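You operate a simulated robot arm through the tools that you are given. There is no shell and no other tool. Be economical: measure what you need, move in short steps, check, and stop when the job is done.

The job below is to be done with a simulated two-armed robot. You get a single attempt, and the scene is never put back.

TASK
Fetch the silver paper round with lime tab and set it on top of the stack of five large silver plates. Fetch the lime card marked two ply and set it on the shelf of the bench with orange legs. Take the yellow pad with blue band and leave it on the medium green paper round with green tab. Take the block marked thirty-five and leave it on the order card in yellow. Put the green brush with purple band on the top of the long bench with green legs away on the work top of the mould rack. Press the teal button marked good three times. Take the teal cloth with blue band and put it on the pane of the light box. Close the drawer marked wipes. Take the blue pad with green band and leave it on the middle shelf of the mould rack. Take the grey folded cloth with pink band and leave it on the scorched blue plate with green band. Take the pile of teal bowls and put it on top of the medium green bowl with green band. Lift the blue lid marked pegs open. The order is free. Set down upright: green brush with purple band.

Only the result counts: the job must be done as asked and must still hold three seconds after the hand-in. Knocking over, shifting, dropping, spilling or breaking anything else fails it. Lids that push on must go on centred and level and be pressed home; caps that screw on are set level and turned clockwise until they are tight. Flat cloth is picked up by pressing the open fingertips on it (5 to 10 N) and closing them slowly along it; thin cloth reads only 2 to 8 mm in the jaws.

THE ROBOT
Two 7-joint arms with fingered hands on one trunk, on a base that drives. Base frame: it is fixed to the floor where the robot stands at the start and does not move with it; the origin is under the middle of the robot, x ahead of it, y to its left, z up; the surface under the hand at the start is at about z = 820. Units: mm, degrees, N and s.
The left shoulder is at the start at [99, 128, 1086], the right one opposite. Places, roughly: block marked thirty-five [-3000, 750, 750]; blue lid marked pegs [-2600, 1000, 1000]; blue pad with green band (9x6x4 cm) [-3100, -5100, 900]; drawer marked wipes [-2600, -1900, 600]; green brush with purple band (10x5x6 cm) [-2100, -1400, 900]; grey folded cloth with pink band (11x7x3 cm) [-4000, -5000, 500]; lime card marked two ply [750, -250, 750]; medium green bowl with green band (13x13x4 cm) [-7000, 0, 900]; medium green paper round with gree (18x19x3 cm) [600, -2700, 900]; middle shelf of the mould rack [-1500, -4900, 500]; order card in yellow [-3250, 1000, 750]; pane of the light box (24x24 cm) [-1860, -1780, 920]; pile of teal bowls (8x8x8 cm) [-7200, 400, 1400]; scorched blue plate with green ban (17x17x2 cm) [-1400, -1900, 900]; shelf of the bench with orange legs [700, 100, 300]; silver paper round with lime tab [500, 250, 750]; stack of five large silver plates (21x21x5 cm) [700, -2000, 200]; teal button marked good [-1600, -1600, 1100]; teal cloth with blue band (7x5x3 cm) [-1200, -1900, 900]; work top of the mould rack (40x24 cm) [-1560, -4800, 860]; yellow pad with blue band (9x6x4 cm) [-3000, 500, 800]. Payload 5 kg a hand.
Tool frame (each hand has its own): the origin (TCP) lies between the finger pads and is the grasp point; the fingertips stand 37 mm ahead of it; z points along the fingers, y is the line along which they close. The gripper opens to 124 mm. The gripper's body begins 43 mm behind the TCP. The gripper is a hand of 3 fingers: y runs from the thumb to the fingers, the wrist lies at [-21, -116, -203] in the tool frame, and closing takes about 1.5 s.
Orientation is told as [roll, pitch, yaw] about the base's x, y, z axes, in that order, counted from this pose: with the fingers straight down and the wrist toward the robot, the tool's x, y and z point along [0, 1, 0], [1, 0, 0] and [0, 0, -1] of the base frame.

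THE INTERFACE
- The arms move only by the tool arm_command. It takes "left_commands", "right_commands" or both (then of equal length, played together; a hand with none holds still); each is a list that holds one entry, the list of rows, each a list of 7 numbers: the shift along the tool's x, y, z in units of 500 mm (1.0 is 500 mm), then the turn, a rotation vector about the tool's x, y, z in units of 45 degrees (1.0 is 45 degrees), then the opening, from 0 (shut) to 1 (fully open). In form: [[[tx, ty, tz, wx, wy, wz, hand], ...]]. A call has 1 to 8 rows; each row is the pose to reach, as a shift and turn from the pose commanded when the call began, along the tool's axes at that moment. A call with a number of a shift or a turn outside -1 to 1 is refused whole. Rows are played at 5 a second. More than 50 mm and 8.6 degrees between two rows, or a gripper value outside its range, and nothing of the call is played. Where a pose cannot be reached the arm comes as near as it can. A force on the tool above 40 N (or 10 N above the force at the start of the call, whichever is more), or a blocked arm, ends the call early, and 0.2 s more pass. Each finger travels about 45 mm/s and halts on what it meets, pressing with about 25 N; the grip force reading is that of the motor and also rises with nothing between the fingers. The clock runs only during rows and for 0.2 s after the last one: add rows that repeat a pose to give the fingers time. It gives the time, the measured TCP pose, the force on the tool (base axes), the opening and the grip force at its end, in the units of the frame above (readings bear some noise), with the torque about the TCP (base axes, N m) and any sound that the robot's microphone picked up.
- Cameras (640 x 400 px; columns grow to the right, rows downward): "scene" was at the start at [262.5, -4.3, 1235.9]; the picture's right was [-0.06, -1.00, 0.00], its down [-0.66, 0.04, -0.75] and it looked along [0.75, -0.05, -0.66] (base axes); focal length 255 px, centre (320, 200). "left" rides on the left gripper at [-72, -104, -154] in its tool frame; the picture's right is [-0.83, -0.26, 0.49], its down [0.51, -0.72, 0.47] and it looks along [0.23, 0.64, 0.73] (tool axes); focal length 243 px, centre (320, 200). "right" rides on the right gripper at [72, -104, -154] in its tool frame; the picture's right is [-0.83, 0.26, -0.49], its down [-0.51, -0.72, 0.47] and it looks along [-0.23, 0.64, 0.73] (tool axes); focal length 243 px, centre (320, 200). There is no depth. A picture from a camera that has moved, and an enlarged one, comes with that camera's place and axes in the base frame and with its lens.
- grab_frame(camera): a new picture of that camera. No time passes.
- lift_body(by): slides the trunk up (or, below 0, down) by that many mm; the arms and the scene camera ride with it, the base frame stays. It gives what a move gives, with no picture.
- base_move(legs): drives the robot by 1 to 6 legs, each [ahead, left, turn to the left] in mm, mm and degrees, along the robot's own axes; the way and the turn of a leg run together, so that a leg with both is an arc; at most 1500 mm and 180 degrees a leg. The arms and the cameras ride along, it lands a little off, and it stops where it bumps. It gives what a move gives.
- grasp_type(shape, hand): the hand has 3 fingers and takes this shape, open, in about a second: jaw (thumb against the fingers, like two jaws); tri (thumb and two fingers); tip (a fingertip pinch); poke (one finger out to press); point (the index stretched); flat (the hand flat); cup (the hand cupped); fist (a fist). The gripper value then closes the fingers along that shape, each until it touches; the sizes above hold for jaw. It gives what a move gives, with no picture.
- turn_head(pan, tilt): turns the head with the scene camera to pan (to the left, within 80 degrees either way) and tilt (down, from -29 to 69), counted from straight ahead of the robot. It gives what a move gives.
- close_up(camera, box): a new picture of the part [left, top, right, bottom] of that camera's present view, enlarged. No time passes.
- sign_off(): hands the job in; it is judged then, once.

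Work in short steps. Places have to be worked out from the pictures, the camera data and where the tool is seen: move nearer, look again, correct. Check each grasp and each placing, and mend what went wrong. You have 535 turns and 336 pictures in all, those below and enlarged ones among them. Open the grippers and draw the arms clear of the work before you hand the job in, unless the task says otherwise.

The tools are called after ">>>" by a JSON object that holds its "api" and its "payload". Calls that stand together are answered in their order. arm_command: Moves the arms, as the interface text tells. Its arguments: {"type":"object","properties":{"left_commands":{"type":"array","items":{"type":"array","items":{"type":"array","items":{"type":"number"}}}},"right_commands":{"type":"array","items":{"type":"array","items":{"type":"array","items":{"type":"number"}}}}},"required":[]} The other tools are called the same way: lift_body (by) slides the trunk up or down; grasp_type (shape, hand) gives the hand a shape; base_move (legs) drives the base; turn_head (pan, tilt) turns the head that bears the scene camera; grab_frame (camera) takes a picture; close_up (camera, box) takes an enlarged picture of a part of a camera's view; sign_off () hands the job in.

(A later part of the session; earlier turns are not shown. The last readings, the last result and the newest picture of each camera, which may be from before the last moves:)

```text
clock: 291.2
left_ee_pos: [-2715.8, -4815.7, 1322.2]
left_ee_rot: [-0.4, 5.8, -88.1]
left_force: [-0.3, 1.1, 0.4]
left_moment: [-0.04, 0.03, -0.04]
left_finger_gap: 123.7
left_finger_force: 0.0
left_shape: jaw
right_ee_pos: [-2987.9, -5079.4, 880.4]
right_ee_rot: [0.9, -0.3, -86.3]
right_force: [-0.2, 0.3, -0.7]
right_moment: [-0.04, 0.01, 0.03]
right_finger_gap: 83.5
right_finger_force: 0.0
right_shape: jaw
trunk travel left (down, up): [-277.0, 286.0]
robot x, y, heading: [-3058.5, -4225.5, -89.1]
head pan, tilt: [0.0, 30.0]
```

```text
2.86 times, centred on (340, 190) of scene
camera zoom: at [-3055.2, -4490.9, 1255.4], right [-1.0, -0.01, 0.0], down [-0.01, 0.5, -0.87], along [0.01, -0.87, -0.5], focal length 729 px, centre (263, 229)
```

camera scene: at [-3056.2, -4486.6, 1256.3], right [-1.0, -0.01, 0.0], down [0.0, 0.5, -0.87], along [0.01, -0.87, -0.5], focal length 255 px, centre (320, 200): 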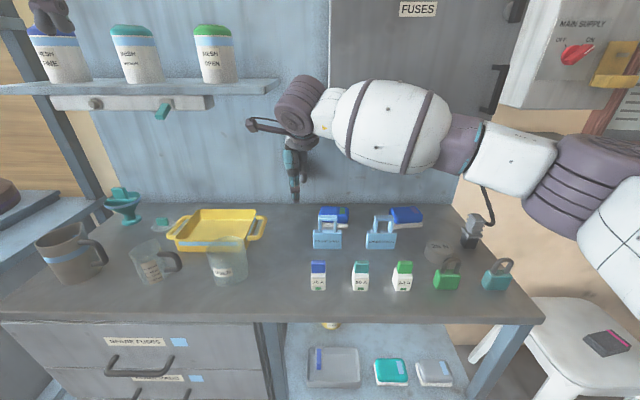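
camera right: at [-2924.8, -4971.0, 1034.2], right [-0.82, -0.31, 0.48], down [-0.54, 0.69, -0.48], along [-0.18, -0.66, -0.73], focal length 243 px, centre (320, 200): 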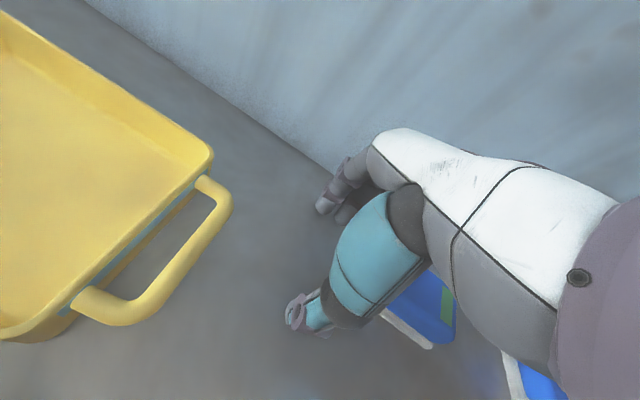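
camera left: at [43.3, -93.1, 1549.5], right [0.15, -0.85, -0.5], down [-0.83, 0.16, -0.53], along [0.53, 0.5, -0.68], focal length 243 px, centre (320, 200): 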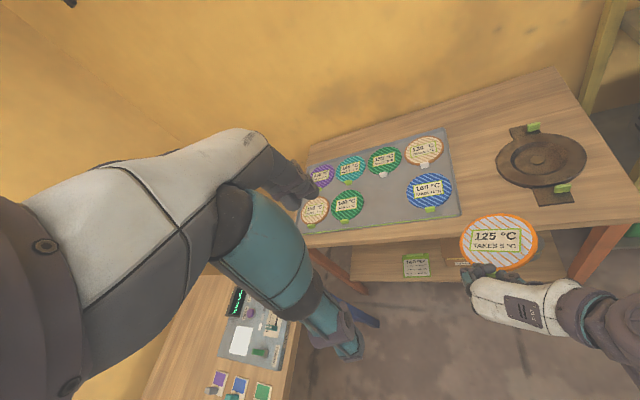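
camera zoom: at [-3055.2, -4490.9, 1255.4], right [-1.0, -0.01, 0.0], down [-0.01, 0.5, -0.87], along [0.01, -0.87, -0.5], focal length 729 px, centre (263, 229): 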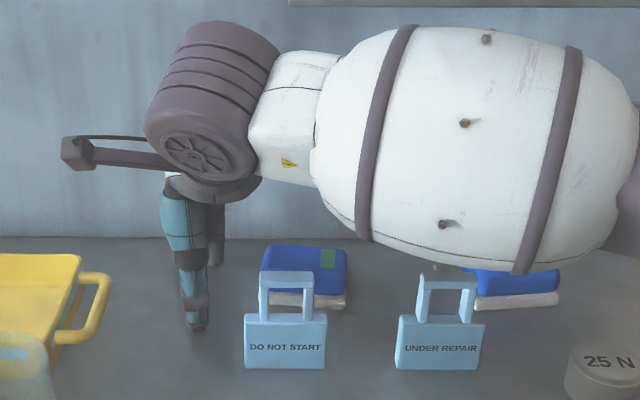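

Heights look right. I slide in −x 97 mm toward the pad in small steps.

>>> {"api": "arm_command", "payload": {"right_commands": [[[-0.04, 0.01, -0.008, 0, 0, 0, 0.67], [-0.08, 0.012, -0.008, 0, 0, 0, 0.67], [-0.12, 0.012, -0.008, 0, 0, 0, 0.67], [-0.16, 0.012, -0.008, 0, 0, 0, 0.67], [-0.196, 0.012, -0.008, 0, 0, 0, 0.67]]]}}

>>> {"api": "close_up", "payload": {"camera": "scene", "box": [260, 120, 420, 260]}}

>>> {"api": "grab_frame", "payload": {"camera": "right"}}

```text
clock: 292.4
left_ee_pos: [-2717.2, -4816.5, 1320.6]
left_ee_rot: [-0.4, 5.9, -88.1]
left_force: [-0.3, -0.1, 0.1]
left_moment: [0.01, 0.01, 0.02]
left_finger_gap: 124.4
left_finger_force: 0.2
left_shape: jaw
right_ee_pos: [-3087.1, -5090.8, 881.2]
right_ee_rot: [1.1, -0.3, -86.2]
right_force: [-1.1, -0.1, 0.3]
right_moment: [-0.01, 0.03, -0.01]
right_finger_gap: 83.7
right_finger_force: 0.0
right_shape: jaw
trunk travel left (down, up): [-277.0, 286.0]
robot x, y, heading: [-3054.7, -4224.7, -89.4]
head pan, tilt: [0.0, 30.0]
```

```text
2.86 times, centred on (340, 190) of scene
camera zoom: at [-3055.9, -4491.6, 1255.2], right [-1.0, -0.01, 0.0], down [-0.01, 0.5, -0.87], along [0.01, -0.87, -0.5], focal length 729 px, centre (263, 229)
```

zoom: 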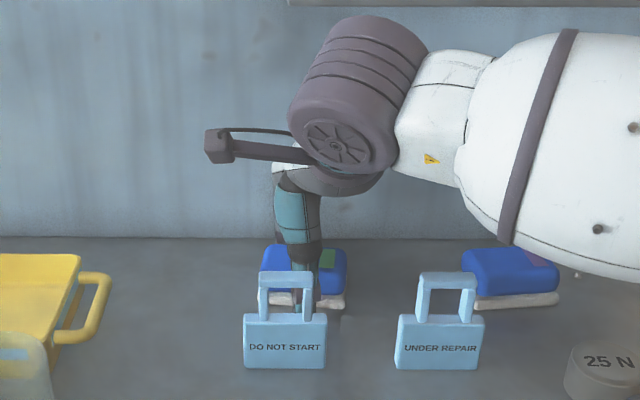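

```text
211 pictures are left
camera right: at [-3023.5, -4981.6, 1035.4], right [-0.82, -0.31, 0.48], down [-0.54, 0.69, -0.48], along [-0.18, -0.66, -0.73], focal length 243 px, centre (320, 200)
```

right: 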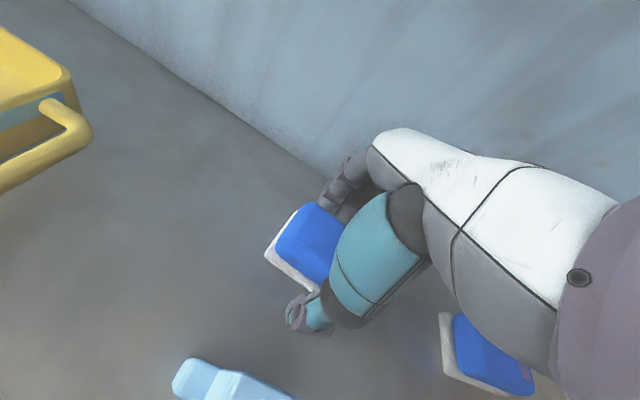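

Fingers straddle the pad. Close.

>>> {"api": "arm_command", "payload": {"right_commands": [[[0, 0, 0, 0, 0, 0, 0.5], [0, 0, 0, 0, 0, 0, 0.3], [0, 0, 0, 0, 0, 0, 0.1], [0, 0, 0, 0, 0, 0, 0], [0, 0, 0, 0, 0, 0, 0]]]}}

>>> {"api": "arm_command", "payload": {"right_commands": [[[0, 0, -0.02, 0, 0, 0, 0], [0.04, 0, -0.03, 0, 0, 0, 0], [0.1, 0, -0.03, 0, 0, 0, 0], [0.17, 0, -0.03, 0, 0, 0, 0], [0.2, 0, -0.06, 0, 0, 0, 0], [0.2, -0.03, -0.14, 0, 0, 0, 0], [0.2, -0.06, -0.22, 0, 0, 0, 0]]]}}

>>> {"api": "grab_frame", "payload": {"camera": "right"}}

```text
clock: 293.6
left_ee_pos: [-2715.3, -4816.5, 1320.9]
left_ee_rot: [-0.4, 5.9, -88.1]
left_force: [-0.1, -0.9, -0.4]
left_moment: [0.0, -0.03, 0.02]
left_finger_gap: 124.0
left_finger_force: 0.0
left_shape: jaw
right_ee_pos: [-3084.9, -5090.4, 880.8]
right_ee_rot: [1.1, -0.3, -86.3]
right_force: [-0.6, -0.3, 1.7]
right_moment: [0.03, 0.02, -0.01]
right_finger_gap: 52.0
right_finger_force: 24.2
right_shape: jaw
trunk travel left (down, up): [-277.0, 286.0]
robot x, y, heading: [-3055.1, -4223.0, -89.5]
head pan, tilt: [0.0, 30.0]
```

```text
clock: 295.2
left_ee_pos: [-2715.1, -4815.8, 1322.0]
left_ee_rot: [-0.3, 5.9, -88.2]
left_force: [0.5, -0.1, -0.1]
left_moment: [-0.02, -0.01, 0.0]
left_finger_gap: 124.1
left_finger_force: 0.0
left_shape: jaw
right_ee_pos: [-2989.5, -5053.4, 996.1]
right_ee_rot: [1.0, -0.2, -86.3]
right_force: [0.2, 1.6, 0.3]
right_moment: [-0.01, -0.02, 0.0]
right_finger_gap: 51.9
right_finger_force: 24.9
right_shape: jaw
trunk travel left (down, up): [-277.0, 286.0]
robot x, y, heading: [-3056.3, -4222.0, -89.8]
head pan, tilt: [0.0, 30.0]
```

```text
210 pictures are left
camera right: at [-2926.7, -4945.5, 1149.1], right [-0.82, -0.31, 0.48], down [-0.54, 0.69, -0.48], along [-0.18, -0.66, -0.73], focal length 243 px, centre (320, 200)
```

right: 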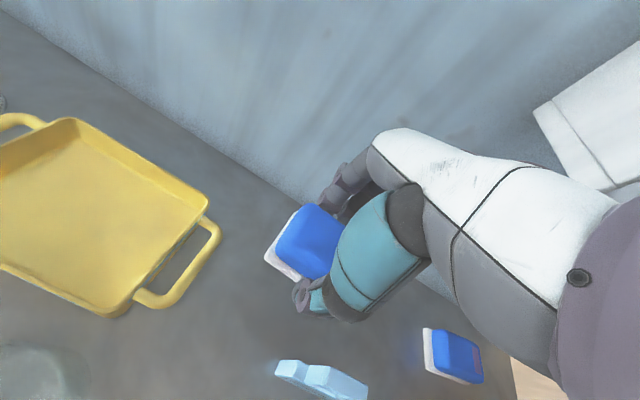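

Blue pad is held and nothing else moved. I retract, back away and drive to the mould rack.

>>> {"api": "arm_command", "payload": {"right_commands": [[[0, -0.08, -0.03, 0, 0, 0, 0], [0, -0.16, -0.06, 0, 0, 0, 0], [0, -0.24, -0.09, 0, 0, 0, 0], [0, -0.32, -0.12, 0, 0, 0, 0], [0, -0.4, -0.14, 0, 0, 0, 0]]]}}

>>> {"api": "base_move", "payload": {"legs": [[-450, 0, 0], [0, 1480, 0]]}}

>>> {"api": "turn_head", "payload": {"pan": 0, "tilt": 30}}

>>> {"api": "grab_frame", "payload": {"camera": "scene"}}

```text
clock: 296.4
left_ee_pos: [-2716.3, -4815.8, 1321.2]
left_ee_rot: [-0.4, 5.8, -88.1]
left_force: [0.0, 1.1, -0.2]
left_moment: [0.0, 0.03, 0.01]
left_finger_gap: 124.0
left_finger_force: 0.0
left_shape: jaw
right_ee_pos: [-3003.9, -4853.3, 1066.4]
right_ee_rot: [1.1, -0.2, -86.3]
right_force: [0.3, 1.3, -0.2]
right_moment: [-0.04, -0.02, -0.01]
right_finger_gap: 51.7
right_finger_force: 24.8
right_shape: jaw
trunk travel left (down, up): [-277.0, 286.0]
robot x, y, heading: [-3055.7, -4226.5, -89.6]
head pan, tilt: [0.0, 30.0]
```

```text
clock: 311.8
left_ee_pos: [-1242.5, -4366.8, 1320.2]
left_ee_rot: [-0.4, 5.9, -88.3]
left_force: [0.1, -0.3, 0.3]
left_moment: [0.02, 0.0, 0.01]
left_finger_gap: 124.1
left_finger_force: 0.1
left_shape: jaw
right_ee_pos: [-1530.4, -4404.8, 1064.8]
right_ee_rot: [1.0, -0.1, -86.4]
right_force: [0.9, 0.1, -0.8]
right_moment: [0.01, 0.0, 0.01]
right_finger_gap: 51.7
right_finger_force: 24.5
right_shape: jaw
trunk travel left (down, up): [-277.0, 286.0]
robot x, y, heading: [-1583.3, -3773.5, -89.6]
head pan, tilt: [0.0, 30.0]
```

```text
clock: 312.4
left_ee_pos: [-1241.8, -4367.5, 1320.4]
left_ee_rot: [-0.4, 5.8, -88.3]
left_force: [-1.1, 0.5, -0.1]
left_moment: [0.01, -0.01, 0.0]
left_finger_gap: 124.3
left_finger_force: 0.1
left_shape: jaw
right_ee_pos: [-1529.6, -4404.8, 1064.5]
right_ee_rot: [1.1, 0.0, -86.4]
right_force: [0.6, -0.4, 0.2]
right_moment: [-0.03, -0.03, -0.01]
right_finger_gap: 51.9
right_finger_force: 25.0
right_shape: jaw
trunk travel left (down, up): [-277.0, 286.0]
robot x, y, heading: [-1583.4, -3770.9, -89.5]
head pan, tilt: [0.0, 30.0]
```

```text
209 pictures are left
camera scene: at [-1581.0, -4041.5, 1255.2], right [-1.0, -0.01, 0.0], down [0.0, 0.5, -0.87], along [0.01, -0.87, -0.5], focal length 255 px, centre (320, 200)
```

scene: 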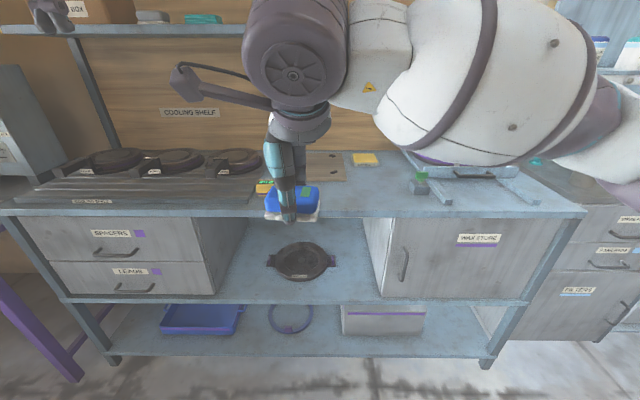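

The rack's middle shelf (z≈510, front y≈-4644) is open between drawers and wax store, a mould in its centre. I zoom to choose a free spot.

>>> {"api": "close_up", "payload": {"camera": "scene", "box": [190, 190, 410, 320]}}

```text
2.91 times, centred on (300, 255) of scene
camera zoom: at [-1581.0, -4041.5, 1255.2], right [-1.0, -0.01, 0.0], down [0.0, 0.5, -0.87], along [0.01, -0.87, -0.5], focal length 742 px, centre (378, 40)
```

zoom: 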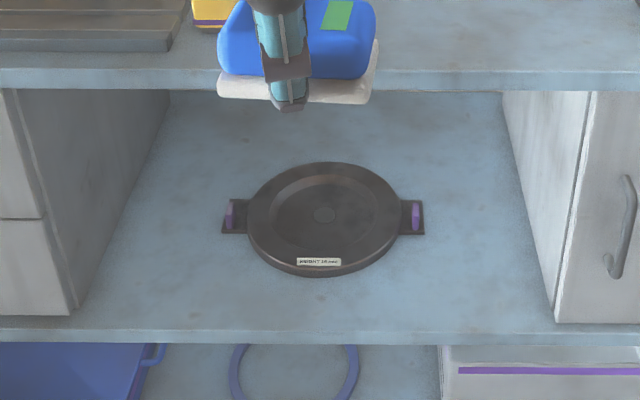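

I choose the free spot right-front at about [-1690,-4718]. I shift the base left, the hand to its right side, and lower trunk and hand.

>>> {"api": "base_move", "payload": {"legs": [[0, 195, 0]]}}

>>> {"api": "arm_command", "payload": {"right_commands": [[[-0.085, 0, 0, 0, 0, 0, 0], [-0.17, 0, 0, 0, 0, 0, 0], [-0.255, 0, 0, 0, 0, 0, 0], [-0.34, 0, 0, 0, 0, 0, 0], [-0.425, 0, 0, 0, 0, 0, 0], [-0.51, 0, 0, 0, 0, 0, 0], [-0.6, 0, 0, 0, 0, 0, 0], [-0.69, 0, 0, 0, 0, 0, 0]]]}}

>>> {"api": "lift_body", "payload": {"by": -270}}

>>> {"api": "arm_command", "payload": {"right_commands": [[[0, 0, 0.08, 0, 0, 0, 0], [0, 0, 0.16, 0, 0, 0, 0], [0, 0, 0.25, 0, 0, 0, 0], [0, 0, 0.34, 0, 0, 0, 0], [0, 0, 0.4, 0, 0, 0, 0]]]}}

>>> {"api": "grab_frame", "payload": {"camera": "scene"}}

```text
clock: 314.8
left_ee_pos: [-1043.0, -4364.5, 1320.5]
left_ee_rot: [-0.4, 5.9, -88.2]
left_force: [0.4, 0.9, -0.6]
left_moment: [-0.02, 0.01, -0.01]
left_finger_gap: 123.9
left_finger_force: 0.1
left_shape: jaw
right_ee_pos: [-1332.2, -4402.8, 1064.9]
right_ee_rot: [1.0, 0.0, -86.3]
right_force: [-0.1, 0.1, -0.7]
right_moment: [0.0, 0.01, 0.03]
right_finger_gap: 51.8
right_finger_force: 25.0
right_shape: jaw
trunk travel left (down, up): [-277.0, 286.0]
robot x, y, heading: [-1384.4, -3776.4, -89.5]
head pan, tilt: [0.0, 30.0]
```

```text
clock: 316.6
left_ee_pos: [-1043.2, -4363.8, 1322.3]
left_ee_rot: [-0.3, 5.7, -88.2]
left_force: [-0.6, 0.4, 0.2]
left_moment: [-0.01, -0.04, 0.04]
left_finger_gap: 124.1
left_finger_force: 0.1
left_shape: jaw
right_ee_pos: [-1677.8, -4424.9, 1060.6]
right_ee_rot: [1.1, -0.2, -86.3]
right_force: [-0.3, 0.6, -0.5]
right_moment: [0.0, -0.02, 0.02]
right_finger_gap: 51.5
right_finger_force: 24.8
right_shape: jaw
trunk travel left (down, up): [-277.0, 286.0]
robot x, y, heading: [-1386.4, -3772.2, -89.5]
head pan, tilt: [0.0, 30.0]
```

```text
clock: 319.3
left_ee_pos: [-1043.0, -4364.9, 1050.3]
left_ee_rot: [-0.5, 5.9, -88.2]
left_force: [0.3, 0.1, -0.2]
left_moment: [0.03, 0.01, -0.02]
left_finger_gap: 124.3
left_finger_force: 0.1
left_shape: jaw
right_ee_pos: [-1675.5, -4425.2, 789.2]
right_ee_rot: [1.0, -0.1, -86.4]
right_force: [0.4, -0.2, -0.3]
right_moment: [0.04, 0.03, 0.01]
right_finger_gap: 51.7
right_finger_force: 25.1
right_shape: jaw
trunk travel left (down, up): [-7.0, 556.0]
robot x, y, heading: [-1386.2, -3771.5, -89.4]
head pan, tilt: [0.0, 30.0]
```

```text
clock: 320.5
left_ee_pos: [-1043.2, -4365.3, 1050.5]
left_ee_rot: [-0.5, 5.8, -88.1]
left_force: [0.2, 0.1, -0.7]
left_moment: [0.0, -0.02, 0.0]
left_finger_gap: 123.7
left_finger_force: 0.1
left_shape: jaw
right_ee_pos: [-1671.1, -4424.2, 587.1]
right_ee_rot: [1.0, -0.2, -86.2]
right_force: [-0.3, 0.9, -0.5]
right_moment: [0.01, 0.02, -0.03]
right_finger_gap: 51.7
right_finger_force: 25.1
right_shape: jaw
trunk travel left (down, up): [-7.0, 556.0]
robot x, y, heading: [-1382.8, -3776.3, -89.5]
head pan, tilt: [0.0, 30.0]
```

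```text
207 pictures are left
camera scene: at [-1381.3, -4128.7, 966.1], right [-1.0, -0.01, 0.0], down [-0.01, 0.5, -0.87], along [0.01, -0.87, -0.5], focal length 255 px, centre (320, 200)
```

scene: 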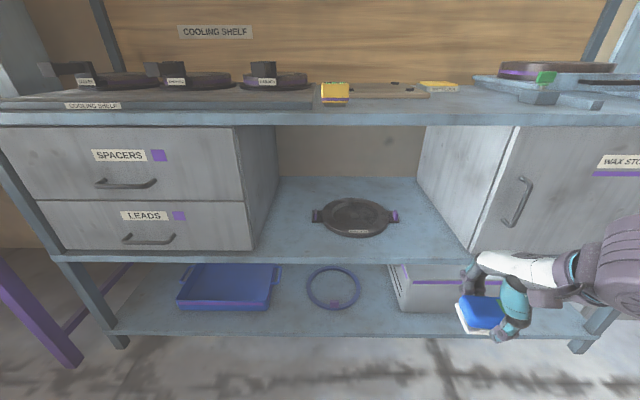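

All clear in front. I drive forward 292 mm to bring the pad under the work top.

>>> {"api": "base_move", "payload": {"legs": [[290, 0, 0]]}}

>>> {"api": "grab_frame", "payload": {"camera": "right"}}

>>> {"api": "grab_frame", "payload": {"camera": "scene"}}

```text
clock: 322.5
left_ee_pos: [-1045.3, -4652.9, 1049.4]
left_ee_rot: [-0.5, 5.9, -88.6]
left_force: [-1.0, -0.5, -0.3]
left_moment: [0.03, -0.02, -0.01]
left_finger_gap: 123.7
left_finger_force: 0.0
left_shape: jaw
right_ee_pos: [-1671.9, -4706.9, 587.5]
right_ee_rot: [1.0, -0.1, -86.7]
right_force: [0.4, 0.2, -0.8]
right_moment: [0.04, 0.03, -0.01]
right_finger_gap: 51.7
right_finger_force: 24.9
right_shape: jaw
trunk travel left (down, up): [-7.0, 556.0]
robot x, y, heading: [-1381.3, -4056.5, -89.6]
head pan, tilt: [0.0, 30.0]
```

```text
206 pictures are left
camera right: at [-1610.0, -4599.8, 740.9], right [-0.82, -0.31, 0.48], down [-0.54, 0.69, -0.48], along [-0.18, -0.65, -0.73], focal length 243 px, centre (320, 200)
```

right: 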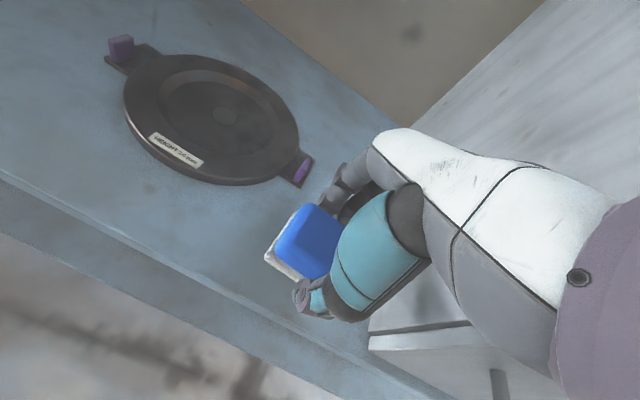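

```text
205 pictures are left
camera scene: at [-1381.4, -4414.3, 966.0], right [-1.0, 0.0, 0.0], down [0.0, 0.5, -0.87], along [0.0, -0.87, -0.5], focal length 255 px, centre (320, 200)
```

scene: 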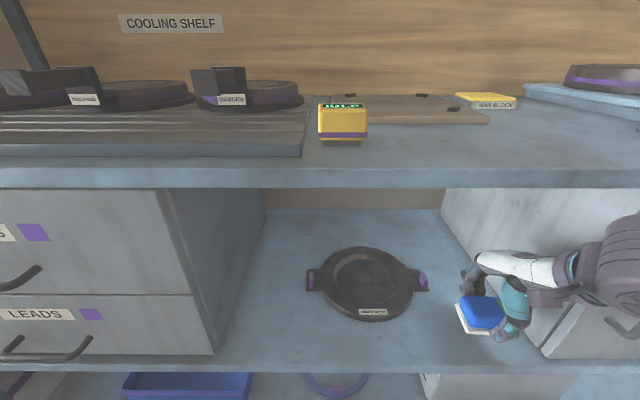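

Pad is over the shelf. Lower until contact.

>>> {"api": "arm_command", "payload": {"right_commands": [[[0, 0, 0.03, 0, 0, 0, 0], [0, 0, 0.05, 0, 0, 0, 0], [0, 0, 0.06, 0, 0, 0, 0], [0, 0, 0.066, 0, 0, 0, 0]]]}}

```text
clock: 323.5
left_ee_pos: [-1044.5, -4652.0, 1051.3]
left_ee_rot: [-0.4, 5.8, -88.5]
left_force: [-0.5, -0.4, 0.7]
left_moment: [0.01, 0.0, 0.02]
left_finger_gap: 124.1
left_finger_force: 0.1
left_shape: jaw
right_ee_pos: [-1673.3, -4706.7, 552.5]
right_ee_rot: [1.0, -0.2, -86.7]
right_force: [0.9, -0.5, -0.6]
right_moment: [0.01, 0.0, -0.02]
right_finger_gap: 51.5
right_finger_force: 24.3
right_shape: jaw
trunk travel left (down, up): [-7.0, 556.0]
robot x, y, heading: [-1383.9, -4062.1, -89.7]
head pan, tilt: [0.0, 30.0]
```

No contact yet; I continue down in 5 mm steps.

>>> {"api": "arm_command", "payload": {"right_commands": [[[0, 0, 0.01, 0, 0, 0, 0], [0, 0, 0.02, 0, 0, 0, 0], [0, 0, 0.028, 0, 0, 0, 0]]]}}

```text
clock: 324.3
left_ee_pos: [-1045.1, -4653.3, 1051.2]
left_ee_rot: [-0.5, 5.7, -88.6]
left_force: [0.0, -0.3, -0.2]
left_moment: [-0.02, 0.01, 0.02]
left_finger_gap: 123.9
left_finger_force: 0.1
left_shape: jaw
right_ee_pos: [-1672.5, -4708.1, 538.0]
right_ee_rot: [1.1, -0.2, -86.7]
right_force: [0.4, 0.4, -1.5]
right_moment: [-0.05, -0.01, 0.01]
right_finger_gap: 51.7
right_finger_force: 24.8
right_shape: jaw
trunk travel left (down, up): [-7.0, 556.0]
robot x, y, heading: [-1382.1, -4061.0, -90.0]
head pan, tilt: [0.0, 30.0]
```

>>> {"api": "arm_command", "payload": {"right_commands": [[[0, 0, 0.01, 0, 0, 0, 0], [0, 0, 0.02, 0, 0, 0, 0], [0, 0, 0.03, 0, 0, 0, 0]]]}}

>>> {"api": "grab_frame", "payload": {"camera": "right"}}

```text
clock: 325.1
left_ee_pos: [-1045.0, -4652.3, 1049.5]
left_ee_rot: [-0.5, 5.7, -88.5]
left_force: [-0.3, 0.6, -0.6]
left_moment: [0.01, 0.0, 0.01]
left_finger_gap: 124.0
left_finger_force: 0.0
left_shape: jaw
right_ee_pos: [-1672.9, -4708.3, 523.5]
right_ee_rot: [1.0, -0.2, -86.7]
right_force: [-0.1, 1.0, -0.5]
right_moment: [0.02, -0.01, -0.01]
right_finger_gap: 51.5
right_finger_force: 25.2
right_shape: jaw
trunk travel left (down, up): [-7.0, 556.0]
robot x, y, heading: [-1379.4, -4063.2, -90.0]
head pan, tilt: [0.0, 30.0]
```

```text
204 pictures are left
camera right: at [-1609.4, -4600.2, 677.8], right [-0.82, -0.31, 0.48], down [-0.54, 0.69, -0.48], along [-0.18, -0.65, -0.73], focal length 243 px, centre (320, 200)
```

right: 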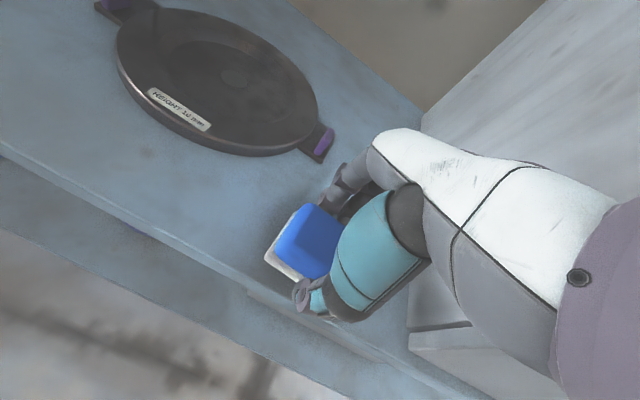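

Still no contact; I push 35 mm deeper for edge margin and continue lowering gently.

>>> {"api": "arm_command", "payload": {"right_commands": [[[0, 0.04, 0, 0, 0, 0, 0], [0, 0.07, 0, 0, 0, 0, 0], [0, 0.07, 0.015, 0, 0, 0, 0], [0, 0.07, 0.03, 0, 0, 0, 0], [0, 0.07, 0.045, 0, 0, 0, 0]]]}}

>>> {"api": "close_up", "payload": {"camera": "scene", "box": [400, 220, 600, 380]}}

```text
clock: 326.3
left_ee_pos: [-1043.2, -4649.9, 1051.7]
left_ee_rot: [-0.6, 5.7, -88.5]
left_force: [0.4, 0.1, 0.2]
left_moment: [0.02, 0.01, 0.02]
left_finger_gap: 124.0
left_finger_force: 0.0
left_shape: jaw
right_ee_pos: [-1668.4, -4742.0, 509.3]
right_ee_rot: [1.0, -0.7, -86.7]
right_force: [-1.0, -1.5, 35.0]
right_moment: [0.02, -0.03, -0.06]
right_finger_gap: 53.2
right_finger_force: 25.3
right_shape: jaw
trunk travel left (down, up): [-7.0, 556.0]
robot x, y, heading: [-1385.0, -4061.7, -89.8]
head pan, tilt: [0.0, 30.0]
```

```text
2.50 times, centred on (500, 300) of scene
camera zoom: at [-1380.4, -4411.4, 967.1], right [-1.0, 0.0, 0.0], down [0.0, 0.5, -0.87], along [0.0, -0.87, -0.5], focal length 638 px, centre (-130, -50)
```

zoom: 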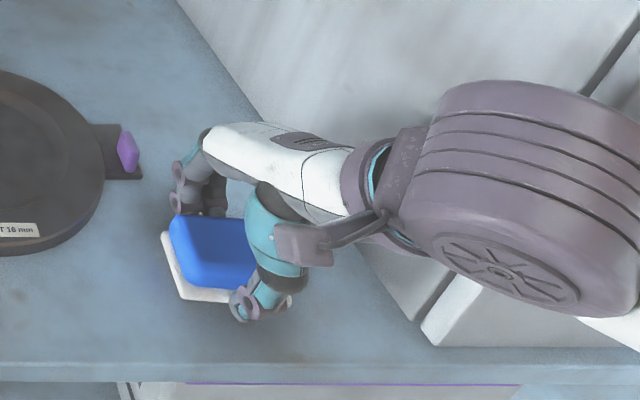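

Firm contact at z=509. Release, raise and check.

>>> {"api": "arm_command", "payload": {"right_commands": [[[0, 0, -0.008, 0, 0, 0, 0], [0, 0, -0.008, 0, 0, 0, 0.3], [0, 0, -0.008, 0, 0, 0, 0.6], [0, 0, -0.008, 0, 0, 0, 0.75], [0, 0, -0.05, 0, 0, 0, 0.75], [0, 0, -0.1, 0, 0, 0, 0.75], [0, -0.05, -0.13, 0, 0, 0, 0.75], [0, -0.1, -0.15, 0, 0, 0, 0.75]]]}}

>>> {"api": "base_move", "payload": {"legs": [[-320, 0, 0]]}}

>>> {"api": "grab_frame", "payload": {"camera": "scene"}}

```text
clock: 328.1
left_ee_pos: [-1044.7, -4652.5, 1051.3]
left_ee_rot: [-0.5, 5.8, -88.7]
left_force: [1.0, -0.6, 0.1]
left_moment: [0.0, 0.04, -0.01]
left_finger_gap: 123.9
left_finger_force: 0.2
left_shape: jaw
right_ee_pos: [-1673.0, -4691.6, 581.4]
right_ee_rot: [1.1, -0.2, -86.7]
right_force: [-0.1, 0.7, 0.2]
right_moment: [0.03, 0.0, -0.01]
right_finger_gap: 92.7
right_finger_force: 0.0
right_shape: jaw
trunk travel left (down, up): [-7.0, 556.0]
robot x, y, heading: [-1379.8, -4059.1, -89.7]
head pan, tilt: [0.0, 30.0]
```

```text
clock: 330.2
left_ee_pos: [-1048.4, -4333.3, 1052.6]
left_ee_rot: [-0.5, 5.8, -88.8]
left_force: [0.1, 0.5, 0.7]
left_moment: [-0.03, 0.02, -0.01]
left_finger_gap: 123.9
left_finger_force: 0.1
left_shape: jaw
right_ee_pos: [-1676.7, -4370.7, 581.0]
right_ee_rot: [0.9, -0.2, -87.0]
right_force: [0.1, 0.3, -0.8]
right_moment: [0.02, -0.02, 0.03]
right_finger_gap: 92.8
right_finger_force: 0.1
right_shape: jaw
trunk travel left (down, up): [-7.0, 556.0]
robot x, y, heading: [-1384.4, -3742.4, -89.9]
head pan, tilt: [0.0, 30.0]
```

```text
202 pictures are left
camera scene: at [-1383.7, -4093.1, 966.3], right [-1.0, 0.0, 0.0], down [0.0, 0.5, -0.87], along [0.0, -0.87, -0.5], focal length 255 px, centre (320, 200)
```

scene: 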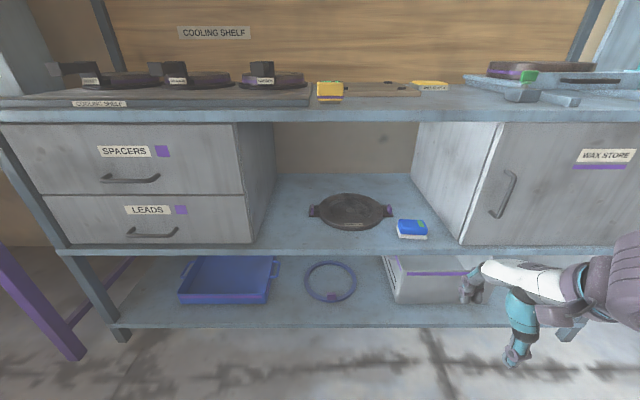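

The blue pad sits on the middle shelf. Next the grey cloth on the stool (≈[-3964,-4978], top z≈458, long axis turned ~21°). I raise the trunk and drive there to look.

>>> {"api": "lift_body", "payload": {"by": 270}}

>>> {"api": "base_move", "payload": {"legs": [[0, -1400, 0], [0, -950, 0]]}}

>>> {"api": "turn_head", "payload": {"pan": -10, "tilt": 30}}

>>> {"api": "grab_frame", "payload": {"camera": "scene"}}

```text
clock: 333.0
left_ee_pos: [-1048.6, -4334.7, 1321.0]
left_ee_rot: [-0.6, 5.9, -88.9]
left_force: [-0.2, 0.3, 0.5]
left_moment: [0.01, 0.01, 0.01]
left_finger_gap: 124.0
left_finger_force: 0.0
left_shape: jaw
right_ee_pos: [-1677.3, -4370.6, 851.3]
right_ee_rot: [1.0, -0.1, -86.9]
right_force: [-0.6, 0.2, 0.7]
right_moment: [-0.01, 0.01, 0.03]
right_finger_gap: 92.9
right_finger_force: 0.0
right_shape: jaw
trunk travel left (down, up): [-277.0, 286.0]
robot x, y, heading: [-1383.3, -3734.9, -90.2]
head pan, tilt: [0.0, 30.0]
```

```text
clock: 352.6
left_ee_pos: [-3350.2, -4298.1, 1322.5]
left_ee_rot: [-0.9, 5.5, -90.1]
left_force: [0.1, 0.5, -0.6]
left_moment: [-0.03, 0.03, 0.03]
left_finger_gap: 124.0
left_finger_force: 0.0
left_shape: jaw
right_ee_pos: [-3970.5, -4316.6, 853.5]
right_ee_rot: [0.9, -0.4, -86.4]
right_force: [-0.5, 0.2, 0.4]
right_moment: [0.01, -0.04, -0.02]
right_finger_gap: 92.7
right_finger_force: 0.0
right_shape: jaw
trunk travel left (down, up): [-277.0, 286.0]
robot x, y, heading: [-3683.1, -3703.7, -91.3]
head pan, tilt: [0.0, 30.0]
stopped in leg 2: the robot was blocked; the commanded pose is now the measured one
```

```text
clock: 353.4
left_ee_pos: [-3350.2, -4299.5, 1322.3]
left_ee_rot: [-1.1, 5.4, -90.1]
left_force: [0.5, -0.5, -0.1]
left_moment: [0.02, -0.01, 0.03]
left_finger_gap: 123.8
left_finger_force: 0.0
left_shape: jaw
right_ee_pos: [-3970.8, -4317.6, 853.2]
right_ee_rot: [0.9, -0.1, -86.6]
right_force: [-0.6, -0.5, -0.1]
right_moment: [0.0, 0.03, 0.01]
right_finger_gap: 92.9
right_finger_force: 0.1
right_shape: jaw
trunk travel left (down, up): [-277.0, 286.0]
robot x, y, heading: [-3685.8, -3703.4, -91.4]
head pan, tilt: [-10.0, 30.0]
```

```text
201 pictures are left
camera scene: at [-3694.8, -3961.5, 1257.3], right [-0.98, 0.19, 0.01], down [0.09, 0.48, -0.87], along [-0.17, -0.85, -0.49], focal length 255 px, centre (320, 200)
```

scene: 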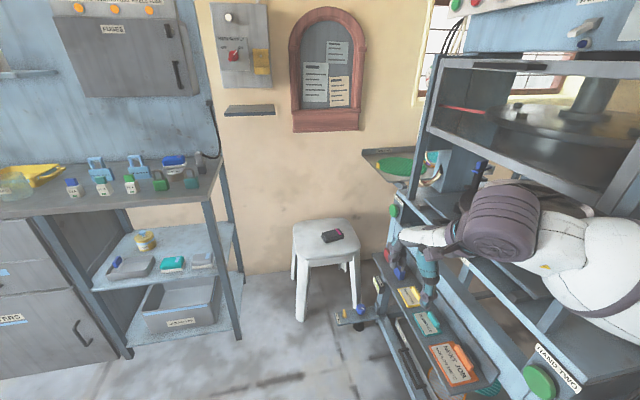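

The right arm bumped into the press machine. I back out the way I came.

>>> {"api": "base_move", "payload": {"legs": [[0, 350, 1.3]]}}

>>> {"api": "turn_head", "payload": {"pan": -25, "tilt": 25}}

>>> {"api": "grab_frame", "payload": {"camera": "scene"}}

```text
clock: 354.1
left_ee_pos: [-3352.7, -4299.9, 1322.8]
left_ee_rot: [-0.8, 5.6, -90.1]
left_force: [0.5, -0.2, 0.5]
left_moment: [-0.01, 0.05, 0.01]
left_finger_gap: 123.9
left_finger_force: 0.2
left_shape: jaw
right_ee_pos: [-3969.7, -4316.6, 855.0]
right_ee_rot: [1.0, -0.6, -86.4]
right_force: [0.1, -0.2, 0.5]
right_moment: [-0.02, -0.05, 0.0]
right_finger_gap: 92.7
right_finger_force: 0.0
right_shape: jaw
trunk travel left (down, up): [-277.0, 286.0]
robot x, y, heading: [-3680.3, -3703.2, -91.4]
head pan, tilt: [-10.0, 30.0]
stopped in leg 1: the robot was blocked; the commanded pose is now the measured one
```

```text
clock: 354.9
left_ee_pos: [-3352.4, -4298.4, 1322.4]
left_ee_rot: [-0.9, 5.5, -90.1]
left_force: [-0.6, 0.0, -0.7]
left_moment: [-0.01, -0.01, 0.01]
left_finger_gap: 124.1
left_finger_force: 0.2
left_shape: jaw
right_ee_pos: [-3969.7, -4316.7, 854.4]
right_ee_rot: [1.0, -0.3, -86.5]
right_force: [0.5, -0.1, -0.3]
right_moment: [-0.01, -0.01, -0.01]
right_finger_gap: 92.9
right_finger_force: 0.0
right_shape: jaw
trunk travel left (down, up): [-277.0, 286.0]
robot x, y, heading: [-3688.9, -3704.2, -91.1]
head pan, tilt: [-25.0, 25.0]
```

```text
200 pictures are left
camera scene: at [-3719.2, -3956.1, 1265.0], right [-0.9, 0.44, 0.0], down [0.18, 0.37, -0.91], along [-0.4, -0.82, -0.42], focal length 255 px, centre (320, 200)
```

scene: 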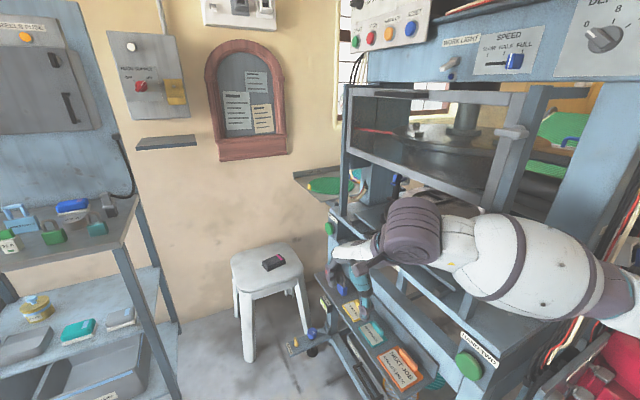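

The arm seems hooked on the press frame. I look through the right camera before moving.

>>> {"api": "grab_frame", "payload": {"camera": "right"}}

>>> {"api": "close_up", "payload": {"camera": "scene", "box": [300, 150, 640, 400]}}

>>> {"api": "grab_frame", "payload": {"camera": "left"}}

```text
199 pictures are left
camera right: at [-3907.5, -4208.2, 1007.3], right [-0.82, -0.31, 0.48], down [-0.54, 0.69, -0.48], along [-0.18, -0.66, -0.73], focal length 243 px, centre (320, 200)
```

right: 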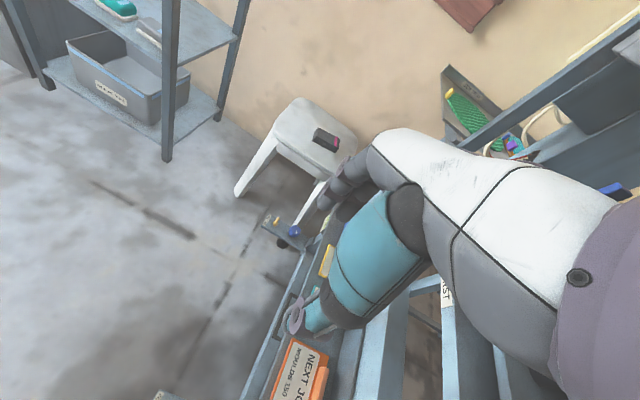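

```text
1.60 times, centred on (470, 275) of scene
camera zoom: at [-3719.2, -3956.1, 1265.0], right [-0.9, 0.44, 0.0], down [0.18, 0.37, -0.91], along [-0.4, -0.82, -0.42], focal length 408 px, centre (80, 80)
```

zoom: 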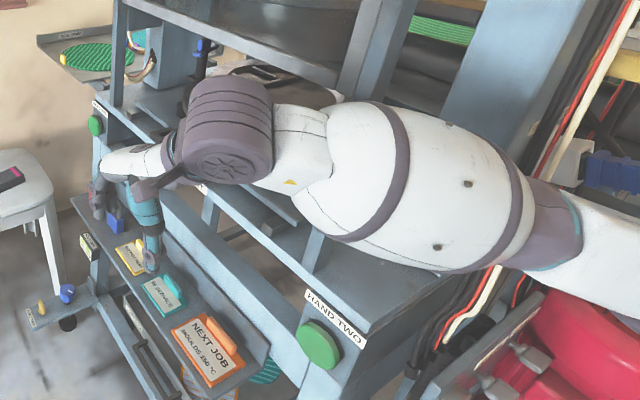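

```text
197 pictures are left
camera left: at [-3422.6, -4210.7, 1486.1], right [-0.84, 0.31, -0.45], down [0.5, 0.76, -0.41], along [0.22, -0.57, -0.79], focal length 243 px, centre (320, 200)
```

left: 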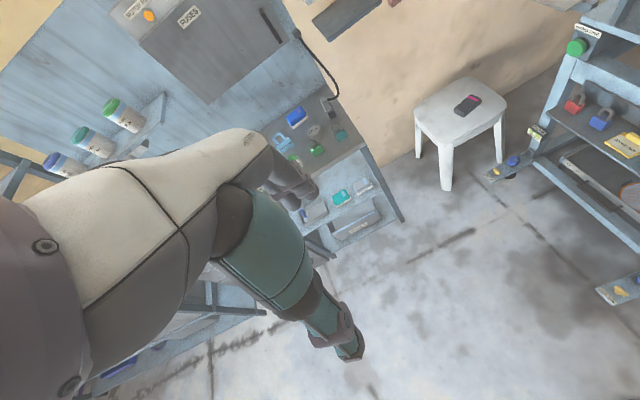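

The fingers hang past the press table's left side rail. I raise the hand a little to free it, then try the base in +x without turning.

>>> {"api": "arm_command", "payload": {"right_commands": [[[0, 0, -0.04, 0, 0, 0, 0.75], [0, 0, -0.08, 0, 0, 0, 0.75], [0, 0, -0.12, 0, 0, 0, 0.75]]]}}

>>> {"api": "base_move", "payload": {"legs": [[0, 150, 0]]}}

>>> {"api": "grab_frame", "payload": {"camera": "scene"}}

```text
clock: 355.7
left_ee_pos: [-3354.9, -4291.3, 1326.2]
left_ee_rot: [-0.7, 5.1, -90.3]
left_force: [0.1, -0.6, 0.7]
left_moment: [0.01, -0.03, 0.0]
left_finger_gap: 123.6
left_finger_force: 0.0
left_shape: jaw
right_ee_pos: [-3973.6, -4308.3, 912.3]
right_ee_rot: [1.0, -0.3, -86.2]
right_force: [0.4, 0.1, 1.0]
right_moment: [0.02, -0.02, -0.01]
right_finger_gap: 92.8
right_finger_force: 0.0
right_shape: jaw
trunk travel left (down, up): [-277.0, 286.0]
robot x, y, heading: [-3682.3, -3704.0, -91.3]
head pan, tilt: [-25.0, 25.0]
```

```text
clock: 356.4
left_ee_pos: [-3357.4, -4298.4, 1324.2]
left_ee_rot: [-0.7, 5.6, -90.5]
left_force: [0.0, 0.2, 0.2]
left_moment: [0.02, 0.05, 0.02]
left_finger_gap: 124.1
left_finger_force: 0.1
left_shape: jaw
right_ee_pos: [-3973.3, -4308.0, 912.9]
right_ee_rot: [0.8, -0.3, -86.3]
right_force: [0.0, 0.3, -0.6]
right_moment: [0.02, 0.0, 0.0]
right_finger_gap: 92.8
right_finger_force: 0.0
right_shape: jaw
trunk travel left (down, up): [-277.0, 286.0]
robot x, y, heading: [-3681.9, -3703.2, -92.0]
head pan, tilt: [-25.0, 25.0]
stopped in leg 1: the robot was blocked; the commanded pose is now the measured one
```

```text
196 pictures are left
camera scene: at [-3722.2, -3952.2, 1265.4], right [-0.89, 0.45, 0.0], down [0.19, 0.37, -0.91], along [-0.41, -0.81, -0.42], focal length 255 px, centre (320, 200)
```

scene: 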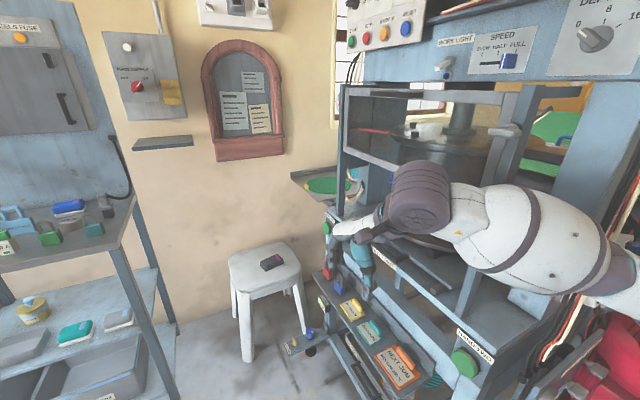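

Still blocked sideways; I try backing straight away from the press (+y).

>>> {"api": "base_move", "payload": {"legs": [[-120, 0, 0]]}}

>>> {"api": "turn_head", "payload": {"pan": -70, "tilt": 25}}

>>> {"api": "grab_frame", "payload": {"camera": "scene"}}

```text
clock: 357.6
left_ee_pos: [-3357.0, -4188.7, 1319.6]
left_ee_rot: [-0.5, 5.9, -90.3]
left_force: [-0.3, -0.4, 0.4]
left_moment: [-0.01, 0.01, 0.02]
left_finger_gap: 124.4
left_finger_force: 0.0
left_shape: jaw
right_ee_pos: [-3971.3, -4198.3, 905.4]
right_ee_rot: [1.1, 0.3, -86.2]
right_force: [0.3, -0.1, 0.7]
right_moment: [-0.03, -0.02, -0.01]
right_finger_gap: 92.9
right_finger_force: 0.1
right_shape: jaw
trunk travel left (down, up): [-277.0, 286.0]
robot x, y, heading: [-3677.6, -3584.8, -91.1]
head pan, tilt: [-25.0, 25.0]
```

```text
clock: 358.8
left_ee_pos: [-3357.0, -4187.8, 1321.8]
left_ee_rot: [-0.5, 5.9, -90.3]
left_force: [0.5, 0.4, -0.2]
left_moment: [0.0, -0.03, 0.0]
left_finger_gap: 123.9
left_finger_force: 0.0
left_shape: jaw
right_ee_pos: [-3971.5, -4198.5, 905.3]
right_ee_rot: [1.3, 0.2, -86.1]
right_force: [-0.3, -0.4, 0.0]
right_moment: [-0.04, -0.04, -0.02]
right_finger_gap: 93.1
right_finger_force: 0.1
right_shape: jaw
trunk travel left (down, up): [-277.0, 286.0]
robot x, y, heading: [-3676.1, -3580.0, -91.3]
head pan, tilt: [-70.0, 25.0]
```

```text
195 pictures are left
camera scene: at [-3769.1, -3789.7, 1263.2], right [-0.32, 0.95, 0.0], down [0.4, 0.13, -0.91], along [-0.86, -0.29, -0.42], focal length 255 px, centre (320, 200)
```

scene: 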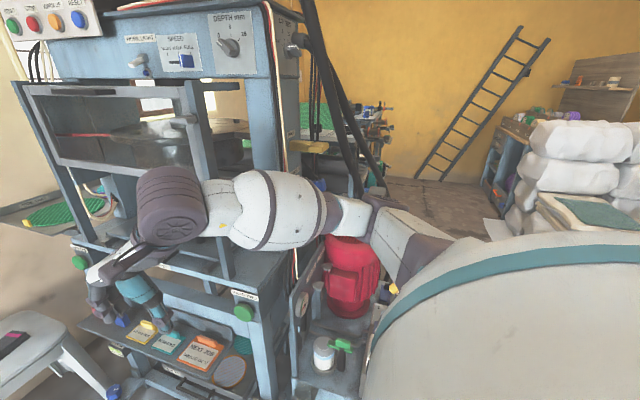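

I'm free again; nothing on the rail seems disturbed. I back into open space, tuck the right arm high in front, and prepare the left hand (crossing low) for the stool.

>>> {"api": "base_move", "payload": {"legs": [[-350, 0, 0]]}}

>>> {"api": "arm_command", "payload": {"right_commands": [[[0.04, -0.01, -0.08, 0, 0, 0, 0.75], [0.08, -0.03, -0.16, 0, 0, 0, 0.75], [0.12, -0.05, -0.24, 0, 0, 0, 0.75], [0.16, -0.07, -0.32, 0, 0, 0, 0.75], [0.2, -0.09, -0.4, 0, 0, 0, 0.75], [0.24, -0.11, -0.48, 0, 0, 0, 0.75], [0.28, -0.13, -0.56, 0, 0, 0, 0.75], [0.32, -0.15, -0.64, 0, 0, 0, 0.75]]]}}

>>> {"api": "arm_command", "payload": {"right_commands": [[[0.05, -0.02, -0.06, 0, 0, 0, 0.75], [0.1, -0.04, -0.12, 0, 0, 0, 0.75], [0.15, -0.05, -0.18, 0, 0, 0, 0.75]]]}}

>>> {"api": "lift_body", "payload": {"by": -270}}

>>> {"api": "arm_command", "payload": {"left_commands": [[[-0.06, 0.02, 0.06, -0.04, 0, 0, 1], [-0.12, 0.04, 0.12, -0.08, 0, 0, 1], [-0.18, 0.06, 0.18, -0.12, 0, 0, 1], [-0.24, 0.08, 0.24, -0.13, 0, 0, 1], [-0.3, 0.1, 0.3, -0.13, 0, 0, 1], [-0.36, 0.12, 0.36, -0.13, 0, 0, 1], [-0.42, 0.14, 0.42, -0.13, 0, 0, 1], [-0.48, 0.16, 0.48, -0.13, 0, 0, 1]]]}}

```text
clock: 361.0
left_ee_pos: [-3344.9, -3846.1, 1319.6]
left_ee_rot: [-0.5, 5.8, -89.9]
left_force: [-0.2, 0.3, 0.0]
left_moment: [0.01, 0.0, 0.0]
left_finger_gap: 124.1
left_finger_force: 0.0
left_shape: jaw
right_ee_pos: [-3960.2, -3858.4, 905.2]
right_ee_rot: [1.2, 0.2, -85.8]
right_force: [-0.2, -0.3, 0.5]
right_moment: [0.01, 0.03, -0.01]
right_finger_gap: 93.0
right_finger_force: 0.1
right_shape: jaw
trunk travel left (down, up): [-277.0, 286.0]
robot x, y, heading: [-3672.1, -3245.3, -91.1]
head pan, tilt: [-70.0, 25.0]
```

```text
clock: 362.8
left_ee_pos: [-3343.8, -3844.8, 1320.1]
left_ee_rot: [-0.7, 5.9, -89.9]
left_force: [1.0, 0.5, -0.2]
left_moment: [-0.07, 0.02, 0.01]
left_finger_gap: 124.1
left_finger_force: 0.1
left_shape: jaw
right_ee_pos: [-3810.0, -3775.1, 1229.0]
right_ee_rot: [1.1, 0.3, -85.8]
right_force: [1.0, 1.0, -0.4]
right_moment: [0.0, 0.0, -0.03]
right_finger_gap: 92.9
right_finger_force: 0.0
right_shape: jaw
trunk travel left (down, up): [-277.0, 286.0]
robot x, y, heading: [-3670.8, -3244.7, -91.1]
head pan, tilt: [-70.0, 25.0]
```

```text
clock: 363.6
left_ee_pos: [-3344.7, -3845.3, 1320.3]
left_ee_rot: [-0.5, 5.9, -89.9]
left_force: [-0.2, 0.5, -0.1]
left_moment: [-0.01, 0.01, 0.01]
left_finger_gap: 123.8
left_finger_force: 0.1
left_shape: jaw
right_ee_pos: [-3742.1, -3743.0, 1319.6]
right_ee_rot: [1.1, 0.3, -85.8]
right_force: [0.4, 0.0, 1.0]
right_moment: [0.0, 0.02, 0.02]
right_finger_gap: 92.9
right_finger_force: 0.1
right_shape: jaw
trunk travel left (down, up): [-277.0, 286.0]
robot x, y, heading: [-3672.2, -3240.4, -91.1]
head pan, tilt: [-70.0, 25.0]
```

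```text
clock: 366.3
left_ee_pos: [-3345.8, -3844.9, 1050.7]
left_ee_rot: [-0.5, 5.9, -89.9]
left_force: [0.0, -0.7, 0.2]
left_moment: [-0.01, 0.0, -0.01]
left_finger_gap: 124.1
left_finger_force: 0.2
left_shape: jaw
right_ee_pos: [-3741.5, -3765.0, 1055.0]
right_ee_rot: [1.3, 1.7, -85.8]
right_force: [-1.1, 0.8, -0.8]
right_moment: [-0.02, -0.03, -0.01]
right_finger_gap: 92.9
right_finger_force: 0.0
right_shape: jaw
trunk travel left (down, up): [-7.0, 556.0]
robot x, y, heading: [-3667.7, -3241.6, -91.3]
head pan, tilt: [-70.0, 25.0]
```

```text
clock: 368.1
left_ee_pos: [-3589.3, -3901.2, 802.6]
left_ee_rot: [-0.5, 0.1, -90.0]
left_force: [0.0, -0.1, 0.1]
left_moment: [0.0, -0.01, 0.02]
left_finger_gap: 123.6
left_finger_force: 0.0
left_shape: jaw
right_ee_pos: [-3742.3, -3766.7, 1054.8]
right_ee_rot: [1.3, 1.8, -85.8]
right_force: [0.1, 0.7, 0.0]
right_moment: [-0.04, 0.02, -0.03]
right_finger_gap: 92.9
right_finger_force: 0.1
right_shape: jaw
trunk travel left (down, up): [-7.0, 556.0]
robot x, y, heading: [-3669.5, -3244.6, -90.9]
head pan, tilt: [-70.0, 25.0]
```

Continue the left hand across and down, yawing it +39°.

>>> {"api": "arm_command", "payload": {"left_commands": [[[-0.06, 0.02, 0.05, 0, 0, -0.12, 1], [-0.12, 0.04, 0.1, 0, 0, -0.24, 1], [-0.18, 0.06, 0.15, 0, 0, -0.36, 1], [-0.25, 0.08, 0.2, 0, 0, -0.48, 1], [-0.32, 0.1, 0.25, 0, 0, -0.6, 1], [-0.39, 0.12, 0.3, 0, 0, -0.73, 1], [-0.45, 0.14, 0.35, 0, 0, -0.86, 1]]]}}

>>> {"api": "turn_head", "payload": {"pan": 0, "tilt": 45}}

>>> {"api": "grab_frame", "payload": {"camera": "scene"}}

```text
clock: 369.7
left_ee_pos: [-3816.9, -3971.7, 632.0]
left_ee_rot: [-0.3, 0.4, -51.1]
left_force: [0.1, -0.5, 0.0]
left_moment: [0.02, 0.0, -0.06]
left_finger_gap: 124.1
left_finger_force: 0.0
left_shape: jaw
right_ee_pos: [-3743.8, -3765.6, 1055.0]
right_ee_rot: [1.4, 1.7, -85.8]
right_force: [0.2, -0.2, 0.7]
right_moment: [0.02, -0.06, 0.0]
right_finger_gap: 92.7
right_finger_force: 0.0
right_shape: jaw
trunk travel left (down, up): [-7.0, 556.0]
robot x, y, heading: [-3668.0, -3242.5, -90.9]
head pan, tilt: [-70.0, 25.0]
```

```text
clock: 371.1
left_ee_pos: [-3815.4, -3971.9, 632.4]
left_ee_rot: [-0.4, 0.3, -51.1]
left_force: [-0.8, -0.4, -0.4]
left_moment: [-0.02, 0.0, -0.01]
left_finger_gap: 124.1
left_finger_force: 0.3
left_shape: jaw
right_ee_pos: [-3741.7, -3765.7, 1055.0]
right_ee_rot: [1.4, 1.7, -85.8]
right_force: [0.2, 0.4, -1.2]
right_moment: [0.01, 0.0, -0.02]
right_finger_gap: 93.0
right_finger_force: 0.1
right_shape: jaw
trunk travel left (down, up): [-7.0, 556.0]
robot x, y, heading: [-3668.6, -3243.8, -91.1]
head pan, tilt: [0.0, 45.0]
```

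```text
194 pictures are left
camera scene: at [-3676.6, -3589.8, 943.6], right [-1.0, 0.02, 0.0], down [0.01, 0.71, -0.71], along [-0.01, -0.71, -0.71], focal length 255 px, centre (320, 200)
```

scene: 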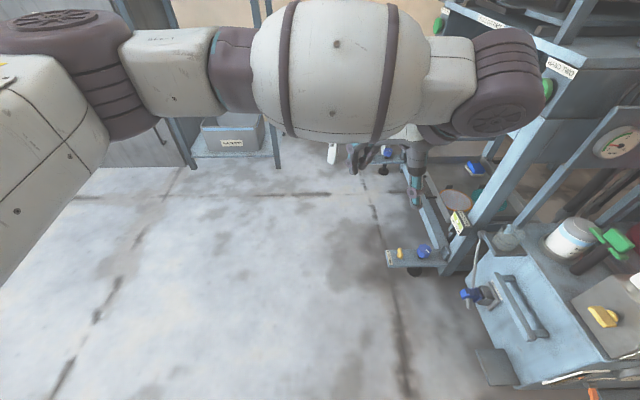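

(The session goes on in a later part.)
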